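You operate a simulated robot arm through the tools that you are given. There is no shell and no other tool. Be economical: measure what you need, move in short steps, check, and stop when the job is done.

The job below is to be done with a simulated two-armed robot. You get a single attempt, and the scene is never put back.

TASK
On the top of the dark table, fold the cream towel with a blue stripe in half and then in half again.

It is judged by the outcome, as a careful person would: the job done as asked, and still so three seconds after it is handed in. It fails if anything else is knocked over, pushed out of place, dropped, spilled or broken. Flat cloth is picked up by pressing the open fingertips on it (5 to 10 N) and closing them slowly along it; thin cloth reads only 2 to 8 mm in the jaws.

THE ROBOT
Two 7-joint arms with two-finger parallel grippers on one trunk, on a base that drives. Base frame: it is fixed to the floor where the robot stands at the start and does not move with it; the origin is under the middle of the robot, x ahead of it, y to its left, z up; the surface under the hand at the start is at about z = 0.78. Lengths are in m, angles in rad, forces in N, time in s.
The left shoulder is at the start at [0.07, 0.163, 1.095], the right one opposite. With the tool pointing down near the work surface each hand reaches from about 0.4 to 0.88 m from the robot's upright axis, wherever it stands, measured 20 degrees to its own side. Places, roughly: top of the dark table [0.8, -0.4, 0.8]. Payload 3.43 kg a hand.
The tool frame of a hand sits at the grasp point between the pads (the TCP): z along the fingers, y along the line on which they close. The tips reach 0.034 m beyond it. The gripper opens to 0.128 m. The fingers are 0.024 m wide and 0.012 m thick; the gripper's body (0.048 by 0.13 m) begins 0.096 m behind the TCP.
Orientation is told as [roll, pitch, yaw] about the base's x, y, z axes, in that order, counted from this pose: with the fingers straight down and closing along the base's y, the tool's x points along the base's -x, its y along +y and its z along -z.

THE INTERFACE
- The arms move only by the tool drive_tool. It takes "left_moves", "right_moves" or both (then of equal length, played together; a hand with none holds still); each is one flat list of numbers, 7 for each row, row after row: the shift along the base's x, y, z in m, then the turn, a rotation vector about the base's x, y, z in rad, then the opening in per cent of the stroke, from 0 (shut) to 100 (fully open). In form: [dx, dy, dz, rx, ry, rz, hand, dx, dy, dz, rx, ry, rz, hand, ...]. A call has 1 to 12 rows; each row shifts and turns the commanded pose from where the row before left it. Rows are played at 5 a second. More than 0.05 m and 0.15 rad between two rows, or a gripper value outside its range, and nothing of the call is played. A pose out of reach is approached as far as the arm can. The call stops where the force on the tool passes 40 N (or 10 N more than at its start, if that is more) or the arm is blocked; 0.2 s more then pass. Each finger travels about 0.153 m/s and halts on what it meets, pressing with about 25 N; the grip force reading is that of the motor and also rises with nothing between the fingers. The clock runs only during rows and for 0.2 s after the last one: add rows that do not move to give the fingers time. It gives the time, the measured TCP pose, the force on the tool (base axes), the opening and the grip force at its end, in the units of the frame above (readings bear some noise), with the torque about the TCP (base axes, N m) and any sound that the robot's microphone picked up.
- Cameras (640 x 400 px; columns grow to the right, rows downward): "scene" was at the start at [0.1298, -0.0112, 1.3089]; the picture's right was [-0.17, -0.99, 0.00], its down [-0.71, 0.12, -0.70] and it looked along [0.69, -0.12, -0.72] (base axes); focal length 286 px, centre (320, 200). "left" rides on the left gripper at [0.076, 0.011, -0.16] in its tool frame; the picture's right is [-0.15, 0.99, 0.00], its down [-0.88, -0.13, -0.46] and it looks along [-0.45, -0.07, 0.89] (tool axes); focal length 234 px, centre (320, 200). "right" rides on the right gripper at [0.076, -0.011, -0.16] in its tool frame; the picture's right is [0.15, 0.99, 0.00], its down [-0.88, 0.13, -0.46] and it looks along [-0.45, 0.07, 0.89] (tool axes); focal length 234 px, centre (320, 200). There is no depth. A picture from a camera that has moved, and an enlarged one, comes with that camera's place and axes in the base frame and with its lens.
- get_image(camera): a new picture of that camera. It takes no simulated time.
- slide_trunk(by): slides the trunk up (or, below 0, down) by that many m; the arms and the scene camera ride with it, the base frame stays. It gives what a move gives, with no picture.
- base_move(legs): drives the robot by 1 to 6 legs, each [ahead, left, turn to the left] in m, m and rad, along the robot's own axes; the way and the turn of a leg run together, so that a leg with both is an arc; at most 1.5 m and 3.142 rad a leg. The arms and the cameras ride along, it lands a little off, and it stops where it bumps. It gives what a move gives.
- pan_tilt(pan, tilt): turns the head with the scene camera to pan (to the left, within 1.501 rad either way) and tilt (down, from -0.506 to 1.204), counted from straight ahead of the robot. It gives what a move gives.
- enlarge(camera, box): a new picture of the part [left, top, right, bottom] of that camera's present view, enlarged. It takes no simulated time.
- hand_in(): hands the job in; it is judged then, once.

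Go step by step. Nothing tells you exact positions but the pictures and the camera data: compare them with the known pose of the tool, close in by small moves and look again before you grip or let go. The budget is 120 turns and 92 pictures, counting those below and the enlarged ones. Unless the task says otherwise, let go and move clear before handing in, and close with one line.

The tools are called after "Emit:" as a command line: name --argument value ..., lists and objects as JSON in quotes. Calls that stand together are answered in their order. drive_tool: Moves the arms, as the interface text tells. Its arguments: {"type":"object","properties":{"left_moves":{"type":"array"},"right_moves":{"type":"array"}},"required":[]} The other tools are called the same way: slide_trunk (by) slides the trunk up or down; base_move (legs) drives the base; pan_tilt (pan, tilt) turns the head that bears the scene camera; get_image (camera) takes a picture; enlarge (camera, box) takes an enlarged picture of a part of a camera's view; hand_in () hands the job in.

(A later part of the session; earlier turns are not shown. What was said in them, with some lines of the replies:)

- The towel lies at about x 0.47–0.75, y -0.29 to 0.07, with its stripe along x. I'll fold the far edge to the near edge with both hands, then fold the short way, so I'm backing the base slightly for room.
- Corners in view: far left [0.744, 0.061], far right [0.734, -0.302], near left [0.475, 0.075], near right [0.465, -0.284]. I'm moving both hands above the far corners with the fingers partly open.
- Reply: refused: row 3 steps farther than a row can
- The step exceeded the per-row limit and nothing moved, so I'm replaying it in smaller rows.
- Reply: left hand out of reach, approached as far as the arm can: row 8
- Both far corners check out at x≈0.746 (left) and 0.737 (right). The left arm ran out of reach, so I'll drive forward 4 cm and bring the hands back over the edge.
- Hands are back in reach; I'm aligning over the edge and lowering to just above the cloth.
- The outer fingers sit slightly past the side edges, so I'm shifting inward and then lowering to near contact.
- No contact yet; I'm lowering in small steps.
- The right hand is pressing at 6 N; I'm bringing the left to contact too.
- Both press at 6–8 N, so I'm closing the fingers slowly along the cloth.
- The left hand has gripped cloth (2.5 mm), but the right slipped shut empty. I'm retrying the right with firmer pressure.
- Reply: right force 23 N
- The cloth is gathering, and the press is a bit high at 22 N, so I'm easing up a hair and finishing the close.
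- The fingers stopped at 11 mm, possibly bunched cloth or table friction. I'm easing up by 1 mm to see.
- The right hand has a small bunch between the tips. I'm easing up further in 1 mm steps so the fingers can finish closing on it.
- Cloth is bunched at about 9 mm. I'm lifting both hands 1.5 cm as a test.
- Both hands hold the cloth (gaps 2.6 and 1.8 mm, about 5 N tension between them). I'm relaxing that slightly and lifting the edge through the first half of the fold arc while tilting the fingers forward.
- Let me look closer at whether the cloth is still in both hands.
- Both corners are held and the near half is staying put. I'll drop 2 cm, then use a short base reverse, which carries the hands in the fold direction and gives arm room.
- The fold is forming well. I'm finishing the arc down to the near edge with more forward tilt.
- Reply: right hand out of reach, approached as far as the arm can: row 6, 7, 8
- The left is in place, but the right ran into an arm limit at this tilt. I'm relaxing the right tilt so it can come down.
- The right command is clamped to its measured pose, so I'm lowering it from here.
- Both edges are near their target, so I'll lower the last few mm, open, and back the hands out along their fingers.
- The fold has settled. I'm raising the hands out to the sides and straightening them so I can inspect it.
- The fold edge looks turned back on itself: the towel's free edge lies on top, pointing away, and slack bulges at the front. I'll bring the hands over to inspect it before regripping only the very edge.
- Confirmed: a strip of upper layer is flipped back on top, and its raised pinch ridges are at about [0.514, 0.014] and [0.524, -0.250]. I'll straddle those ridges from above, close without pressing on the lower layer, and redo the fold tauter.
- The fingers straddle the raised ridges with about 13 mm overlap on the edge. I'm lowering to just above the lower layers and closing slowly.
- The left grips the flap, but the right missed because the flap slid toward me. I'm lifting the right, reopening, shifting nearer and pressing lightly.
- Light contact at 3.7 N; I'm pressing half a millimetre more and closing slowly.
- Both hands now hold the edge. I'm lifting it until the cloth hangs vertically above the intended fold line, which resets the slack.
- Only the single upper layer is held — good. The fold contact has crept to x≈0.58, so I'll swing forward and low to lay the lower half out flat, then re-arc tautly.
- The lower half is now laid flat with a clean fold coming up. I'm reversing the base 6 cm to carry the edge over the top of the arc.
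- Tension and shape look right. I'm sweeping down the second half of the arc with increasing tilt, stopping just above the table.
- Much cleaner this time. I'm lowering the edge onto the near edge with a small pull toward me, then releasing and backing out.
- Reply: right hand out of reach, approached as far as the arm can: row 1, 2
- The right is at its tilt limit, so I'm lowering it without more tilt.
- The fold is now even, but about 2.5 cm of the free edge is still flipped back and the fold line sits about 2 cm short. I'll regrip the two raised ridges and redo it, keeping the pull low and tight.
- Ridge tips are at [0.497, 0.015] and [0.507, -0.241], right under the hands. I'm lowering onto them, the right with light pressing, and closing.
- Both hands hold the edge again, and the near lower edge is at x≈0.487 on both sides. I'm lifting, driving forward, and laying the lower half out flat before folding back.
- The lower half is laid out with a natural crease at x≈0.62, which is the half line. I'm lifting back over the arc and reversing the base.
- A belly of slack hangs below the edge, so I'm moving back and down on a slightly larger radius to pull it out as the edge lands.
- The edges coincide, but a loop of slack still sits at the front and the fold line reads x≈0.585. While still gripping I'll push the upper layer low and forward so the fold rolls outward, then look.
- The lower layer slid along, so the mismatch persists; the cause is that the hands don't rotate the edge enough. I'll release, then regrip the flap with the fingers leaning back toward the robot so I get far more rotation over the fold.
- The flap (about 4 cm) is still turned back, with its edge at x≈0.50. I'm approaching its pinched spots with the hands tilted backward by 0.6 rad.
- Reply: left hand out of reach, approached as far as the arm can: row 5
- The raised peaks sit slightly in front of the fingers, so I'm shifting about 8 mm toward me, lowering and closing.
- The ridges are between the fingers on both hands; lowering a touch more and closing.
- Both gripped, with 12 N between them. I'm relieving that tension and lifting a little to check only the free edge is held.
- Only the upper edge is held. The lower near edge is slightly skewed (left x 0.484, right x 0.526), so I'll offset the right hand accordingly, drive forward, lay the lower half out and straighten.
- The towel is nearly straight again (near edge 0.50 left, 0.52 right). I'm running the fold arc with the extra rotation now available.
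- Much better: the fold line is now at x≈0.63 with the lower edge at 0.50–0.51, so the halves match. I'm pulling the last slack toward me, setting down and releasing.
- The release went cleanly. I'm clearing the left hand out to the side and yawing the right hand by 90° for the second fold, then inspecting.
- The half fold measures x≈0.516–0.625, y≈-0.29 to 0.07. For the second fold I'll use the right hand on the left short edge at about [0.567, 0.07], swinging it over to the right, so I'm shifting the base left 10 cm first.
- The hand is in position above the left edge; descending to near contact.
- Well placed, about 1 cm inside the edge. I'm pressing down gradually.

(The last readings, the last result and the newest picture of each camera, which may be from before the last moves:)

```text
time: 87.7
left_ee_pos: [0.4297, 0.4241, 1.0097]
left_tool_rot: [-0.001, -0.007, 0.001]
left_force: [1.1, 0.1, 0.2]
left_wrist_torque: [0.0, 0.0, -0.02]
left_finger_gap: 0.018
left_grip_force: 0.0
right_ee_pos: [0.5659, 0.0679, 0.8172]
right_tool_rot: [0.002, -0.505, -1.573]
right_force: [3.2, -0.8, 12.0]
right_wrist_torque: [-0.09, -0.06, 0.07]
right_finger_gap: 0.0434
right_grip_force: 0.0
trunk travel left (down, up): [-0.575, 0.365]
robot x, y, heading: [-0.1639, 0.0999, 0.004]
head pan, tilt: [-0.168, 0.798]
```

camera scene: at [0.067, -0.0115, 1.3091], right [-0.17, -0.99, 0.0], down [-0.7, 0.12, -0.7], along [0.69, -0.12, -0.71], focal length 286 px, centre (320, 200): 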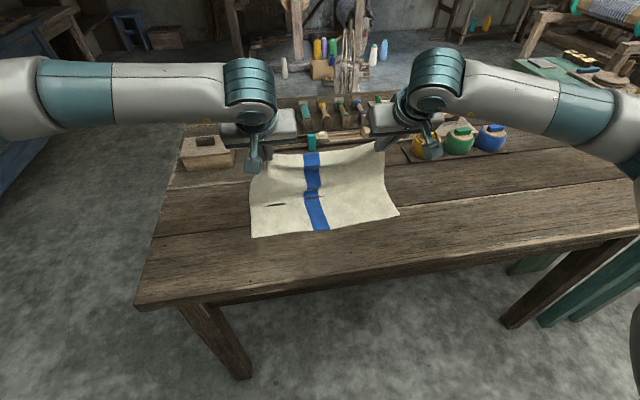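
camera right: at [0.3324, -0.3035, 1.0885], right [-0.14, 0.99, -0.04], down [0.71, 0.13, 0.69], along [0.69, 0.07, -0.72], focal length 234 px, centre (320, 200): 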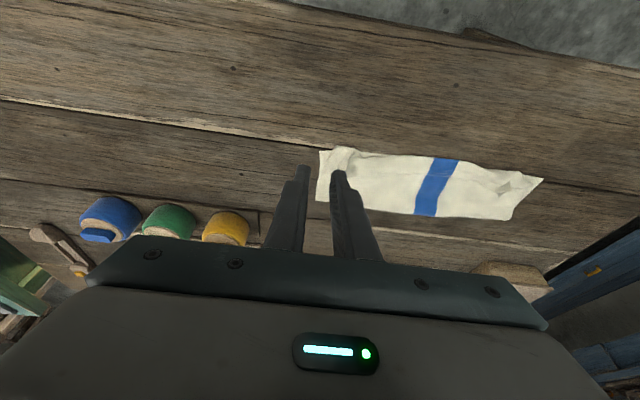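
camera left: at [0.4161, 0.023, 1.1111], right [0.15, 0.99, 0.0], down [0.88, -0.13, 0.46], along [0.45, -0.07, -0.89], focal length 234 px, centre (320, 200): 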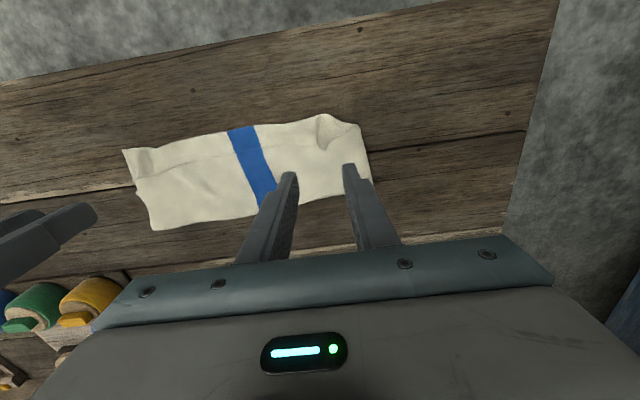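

Pressing at 12 N for two plies; I'm closing slowly.

Emit:
drive_tool --right_moves '[0, 0, 0, 0, 0, 0, 31, 0, 0, 0, 0, 0, 0, 28, 0, 0, 0, 0, 0, 0, 25, 0, 0, 0, 0, 0, 0, 22, 0, 0, 0, 0, 0, 0, 19, 0, 0, 0, 0, 0, 0, 16, 0, 0, 0, 0, 0, 0, 13, 0, 0, 0, 0, 0, 0, 10, 0, 0, 0, 0, 0, 0, 7, 0, 0, 0, 0, 0, 0, 4, 0, 0, 0, 0, 0, 0, 0, 0, 0, 0, 0, 0, 0, 0]'

Emit:
enlarge --camera "scene" --box '[260, 140, 360, 203]'

```text
time: 90.3
left_ee_pos: [0.4292, 0.4238, 1.011]
left_tool_rot: [0.0, -0.008, -0.001]
left_force: [-1.2, 0.7, 0.3]
left_wrist_torque: [0.01, 0.02, 0.03]
left_finger_gap: 0.0179
left_grip_force: 0.1
right_ee_pos: [0.5654, 0.0685, 0.8182]
right_tool_rot: [0.003, -0.507, -1.571]
right_force: [0.0, 0.2, 16.4]
right_wrist_torque: [-0.14, 0.0, 0.03]
right_finger_gap: 0.0034
right_grip_force: 24.9
trunk travel left (down, up): [-0.575, 0.365]
robot x, y, heading: [-0.1641, 0.1025, -0.004]
head pan, tilt: [-0.168, 0.798]
```

```text
6.35 times, centred on (310, 172) of scene
camera zoom: at [-0.0341, 0.0888, 1.3092], right [-0.17, -0.99, 0.0], down [-0.7, 0.12, -0.7], along [0.69, -0.12, -0.71], focal length 1817 px, centre (384, 381)
```

zoom: 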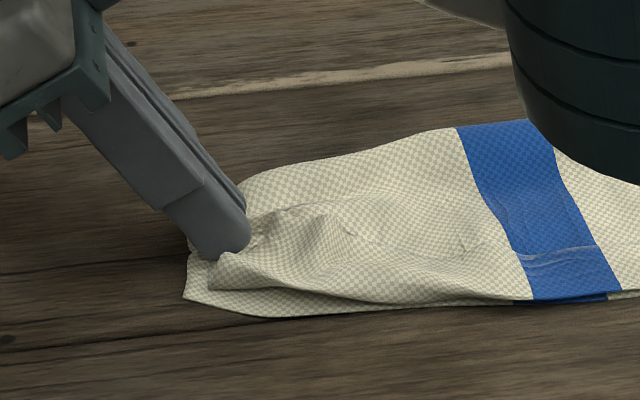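

Cloth is in the jaws (3.4 mm). I'm lifting 4 cm to see whether both plies come up.

Emit:
drive_tool --right_moves '[0, 0, 0.01, 0.05, 0, 0, 0, 0, -0.003, 0.015, 0.05, 0, 0, 0, 0, -0.005, 0.015, 0.05, 0, 0, 0]'

Emit:
enlarge --camera "scene" --box '[240, 120, 400, 220]'

```text
time: 91.1
left_ee_pos: [0.4319, 0.4224, 1.0092]
left_tool_rot: [0.001, -0.006, 0.0]
left_force: [0.5, 0.1, -0.3]
left_wrist_torque: [0.01, -0.02, -0.01]
left_finger_gap: 0.0179
left_grip_force: 0.1
right_ee_pos: [0.5672, 0.0605, 0.854]
right_tool_rot: [0.0, -0.355, -1.57]
right_force: [-0.7, -0.6, -0.2]
right_wrist_torque: [-0.01, -0.06, -0.01]
right_finger_gap: 0.0033
right_grip_force: 25.1
trunk travel left (down, up): [-0.575, 0.365]
robot x, y, heading: [-0.1586, 0.0993, -0.002]
head pan, tilt: [-0.168, 0.798]
```

```text
4.00 times, centred on (320, 170) of scene
camera zoom: at [-0.0318, 0.088, 1.3088], right [-0.17, -0.99, 0.0], down [-0.71, 0.12, -0.7], along [0.69, -0.12, -0.72], focal length 1145 px, centre (320, 320)
```

zoom: 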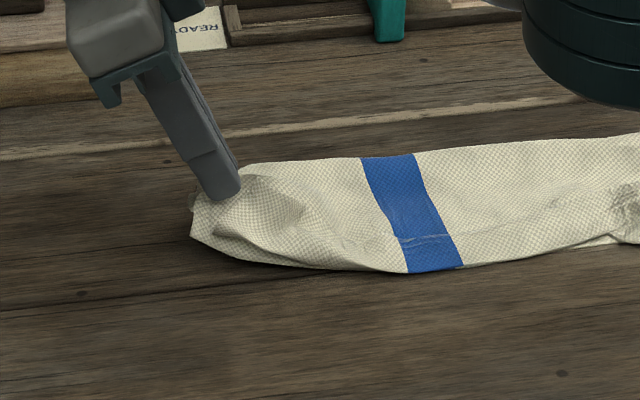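

The whole left end is lifting with both plies. I'm swinging it up and over to the right, first half of the arc.

Emit:
drive_tool --right_moves '[0, -0.0175, 0.042, 0.105, 0, 0, 0, 0, -0.0175, 0.018, 0.075, 0, 0, 0, 0, -0.0175, 0.018, 0.075, 0, 0, 0, 0, -0.025, 0.014, 0.075, 0, 0, 0, 0, -0.025, 0.014, 0.075, 0, 0, 0, 0, -0.0274, 0.0055, 0.075, 0, 0, 0, 0, -0.0274, 0.0055, 0.075, 0, 0, 0]'

Emit:
enlarge --camera "scene" --box '[220, 80, 460, 230]'

```text
time: 92.7
left_ee_pos: [0.4308, 0.4215, 1.0098]
left_tool_rot: [0.003, -0.004, 0.0]
left_force: [0.1, 0.1, 0.3]
left_wrist_torque: [0.06, 0.0, 0.04]
left_finger_gap: 0.0179
left_grip_force: 0.1
right_ee_pos: [0.5663, -0.0974, 0.9729]
right_tool_rot: [0.004, 0.201, -1.568]
right_force: [-0.2, 0.6, -0.7]
right_wrist_torque: [-0.04, -0.02, -0.03]
right_finger_gap: 0.0034
right_grip_force: 25.1
trunk travel left (down, up): [-0.575, 0.365]
robot x, y, heading: [-0.1612, 0.0976, -0.003]
head pan, tilt: [-0.168, 0.798]
```

```text
2.67 times, centred on (340, 155) of scene
camera zoom: at [-0.0322, 0.0872, 1.3089], right [-0.17, -0.99, 0.0], down [-0.71, 0.12, -0.7], along [0.69, -0.12, -0.72], focal length 763 px, centre (267, 320)
```

zoom: 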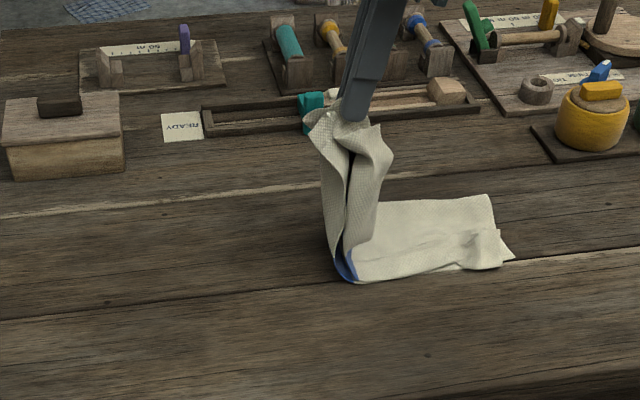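

Excellent — both plies hang cleanly and the crease is forming at the stripe. Finishing the swing to the right edge.

Emit:
drive_tool --right_moves '[0, -0.0273, -0.002, 0.075, 0, 0, 0, 0, -0.0273, -0.002, 0.075, 0, 0, 0, 0, -0.0272, -0.0105, 0.075, 0, 0, 0, 0, -0.0272, -0.0105, 0.075, 0, 0, 0, 0, -0.022, -0.016, 0.065, 0, 0, 0, 0, -0.022, -0.016, 0.065, 0, 0, 0, 0, -0.0155, -0.0205, 0.06, 0, 0, 0, 0, -0.0155, -0.0205, 0.06, 0, 0, 0, 0, -0.007, -0.018, 0.035, 0, 0, 0, 0, -0.007, -0.018, 0.035, 0, 0, 0]'

Emit:
enlarge --camera "scene" --box '[260, 80, 500, 230]'

```text
time: 94.9
left_ee_pos: [0.431, 0.4228, 1.0096]
left_tool_rot: [0.003, -0.003, 0.0]
left_force: [0.6, 1.1, 0.5]
left_wrist_torque: [0.04, 0.01, 0.0]
left_finger_gap: 0.0178
left_grip_force: 0.0
right_ee_pos: [0.5669, -0.2948, 0.8387]
right_tool_rot: [0.002, 0.822, -1.567]
right_force: [0.1, -0.1, 0.7]
right_wrist_torque: [0.03, 0.02, -0.02]
right_finger_gap: 0.003
right_grip_force: 25.0
trunk travel left (down, up): [-0.575, 0.365]
robot x, y, heading: [-0.1619, 0.1002, -0.003]
head pan, tilt: [-0.168, 0.798]
```

```text
2.67 times, centred on (380, 155) of scene
camera zoom: at [-0.0316, 0.0881, 1.3089], right [-0.17, -0.99, 0.0], down [-0.71, 0.12, -0.7], along [0.69, -0.12, -0.72], focal length 763 px, centre (160, 320)
```

zoom: 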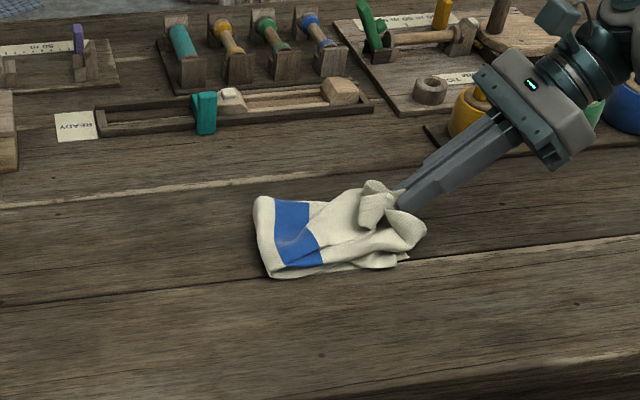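

The second fold lands neatly. I'm lowering the last centimetre, releasing gently, and backing out along the fingers, up and clear of the pots.

Emit:
drive_tool --right_moves '[0, -0.004, -0.007, 0.01, 0, 0, 0, 0, -0.002, -0.006, 0.01, 0, 0, 0, 0, 0, 0, 0, 0, 0, 3, 0, 0, 0, 0, 0, 0, 8, 0, 0, 0, 0, 0, 0, 14, 0, 0, 0, 0, 0, 0, 14, 0, -0.015, 0.014, 0, 0, 0, 14, 0, -0.015, 0.016, 0, 0, 0, 14, 0, -0.015, 0.02, 0, 0, 0, 14, 0, -0.005, 0.035, -0.1, 0, 0, 14, -0.01, 0, 0.04, -0.1, 0, 0, 14, -0.02, 0, 0.03, -0.12, 0, 0, 14]'

Emit:
enlarge --camera "scene" --box '[260, 80, 500, 230]'

```text
time: 97.5
left_ee_pos: [0.4294, 0.4234, 1.0098]
left_tool_rot: [0.0, -0.005, -0.001]
left_force: [0.1, 0.5, 0.3]
left_wrist_torque: [-0.02, -0.01, -0.02]
left_finger_gap: 0.0182
left_grip_force: 0.1
right_ee_pos: [0.5363, -0.3506, 0.981]
right_tool_rot: [0.004, 0.518, -1.569]
right_force: [0.1, 0.4, -0.2]
right_wrist_torque: [-0.04, -0.02, 0.0]
right_finger_gap: 0.0176
right_grip_force: 0.0
trunk travel left (down, up): [-0.575, 0.365]
robot x, y, heading: [-0.1612, 0.0974, -0.001]
head pan, tilt: [-0.168, 0.798]
```

```text
2.67 times, centred on (380, 155) of scene
camera zoom: at [-0.0333, 0.0892, 1.309], right [-0.17, -0.99, 0.0], down [-0.7, 0.12, -0.7], along [0.69, -0.12, -0.71], focal length 763 px, centre (160, 320)
```

zoom: 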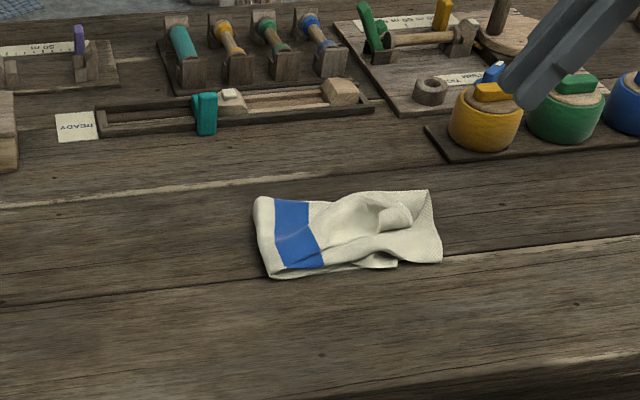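

The towel is a neat quarter with a small hump near the right end. I'll pat it down lightly with upright fingertips.

Emit:
drive_tool --right_moves '[0.01, 0.03, 0, -0.13, 0, 0, 25, 0.01, 0.03, 0, -0.13, 0, 0, 25, 0.01, 0.028, -0.02, -0.13, 0, 0, 25, 0, 0.01, -0.035, -0.128, 0, 0, 25, 0, 0, -0.03, 0, 0, 0, 25, 0, 0, -0.025, 0, 0, 0, 25, 0, 0, -0.015, 0, 0, 0, 25, 0, 0, -0.012, 0, 0, 0, 25, 0, 0, -0.008, 0, 0, 0, 25, 0, 0, 0, 0, 0, 0, 25]'

```text
time: 99.7
left_ee_pos: [0.432, 0.4228, 1.0098]
left_tool_rot: [0.001, -0.004, 0.0]
left_force: [0.3, -0.2, -0.9]
left_wrist_torque: [0.01, -0.01, -0.02]
left_finger_gap: 0.0177
left_grip_force: 0.0
right_ee_pos: [0.5647, -0.2522, 0.8361]
right_tool_rot: [0.001, 0.002, -1.571]
right_force: [0.5, 0.5, 0.4]
right_wrist_torque: [0.0, -0.02, 0.0]
right_finger_gap: 0.0317
right_grip_force: 0.2
trunk travel left (down, up): [-0.575, 0.365]
robot x, y, heading: [-0.1608, 0.098, -0.004]
head pan, tilt: [-0.168, 0.798]
```

Emit:
drive_tool --right_moves '[0, 0, -0.006, 0, 0, 0, 25, 0, 0, -0.005, 0, 0, 0, 25, 0, 0, -0.003, 0, 0, 0, 25, 0, 0, 0, 0, 0, 0, 25, 0, 0, 0.02, 0, 0, 0, 25, 0, 0.045, 0.01, 0, 0, 0, 25, 0, 0.01, -0.015, 0, 0, 0, 25, 0, 0, -0.01, 0, 0, 0, 25, 0, 0, -0.004, 0, 0, 0, 25, 0, 0, 0, 0, 0, 0, 25, 0, 0, 0.03, 0, 0, 0, 25, 0, 0, 0.04, 0, 0, 0, 25]'

Emit:
drive_tool --right_moves '[0, 0, 0.04, 0, 0, 0, 25, -0.01, -0.045, 0.01, 0, 0, 0, 25, -0.01, -0.045, 0, 0, 0, 0, 25, -0.01, -0.045, 0, 0, 0, 0, 25, -0.01, -0.045, 0, 0, 0, 0, 25]'

Emit:
enlarge --camera "scene" --box '[260, 80, 500, 230]'

```text
time: 102.3
left_ee_pos: [0.4306, 0.4232, 1.0096]
left_tool_rot: [-0.001, -0.006, -0.002]
left_force: [-0.3, -0.8, -0.3]
left_wrist_torque: [-0.01, -0.02, 0.0]
left_finger_gap: 0.0176
left_grip_force: 0.1
right_ee_pos: [0.5664, -0.1984, 0.8963]
right_tool_rot: [0.001, 0.001, -1.57]
right_force: [0.5, -0.5, -0.9]
right_wrist_torque: [0.0, -0.02, 0.0]
right_finger_gap: 0.0323
right_grip_force: 0.1
trunk travel left (down, up): [-0.575, 0.365]
robot x, y, heading: [-0.1607, 0.0965, 0.002]
head pan, tilt: [-0.168, 0.798]
```

```text
time: 103.5
left_ee_pos: [0.4306, 0.4217, 1.0101]
left_tool_rot: [0.002, -0.004, 0.0]
left_force: [0.3, -0.9, -0.5]
left_wrist_torque: [0.03, -0.01, 0.03]
left_finger_gap: 0.018
left_grip_force: 0.1
right_ee_pos: [0.5239, -0.3794, 0.9418]
right_tool_rot: [0.002, 0.002, -1.571]
right_force: [-0.4, 0.6, 0.1]
right_wrist_torque: [-0.02, -0.01, 0.01]
right_finger_gap: 0.0323
right_grip_force: 0.1
trunk travel left (down, up): [-0.575, 0.365]
robot x, y, heading: [-0.1602, 0.1014, 0.005]
head pan, tilt: [-0.168, 0.798]
```

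```text
2.67 times, centred on (380, 155) of scene
camera zoom: at [-0.0325, 0.0871, 1.309], right [-0.17, -0.99, 0.0], down [-0.71, 0.12, -0.7], along [0.69, -0.12, -0.72], focal length 763 px, centre (160, 320)
```

zoom: 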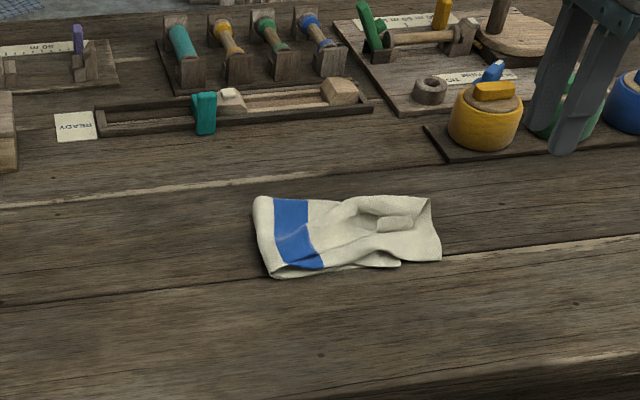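

The towel lies folded into a compact quarter, flatter after patting. Everything else is in its place and both hands are clear, so I'm handing in.

Emit:
hand_in

```text
The job is handed in.
```

The cream towel is folded in half and then in half again on the dark table. About 2–3 cm of one edge from the first fold stayed turned back in places, and a slight hump remains near the right end. Nothing else was moved and both hands are clear.
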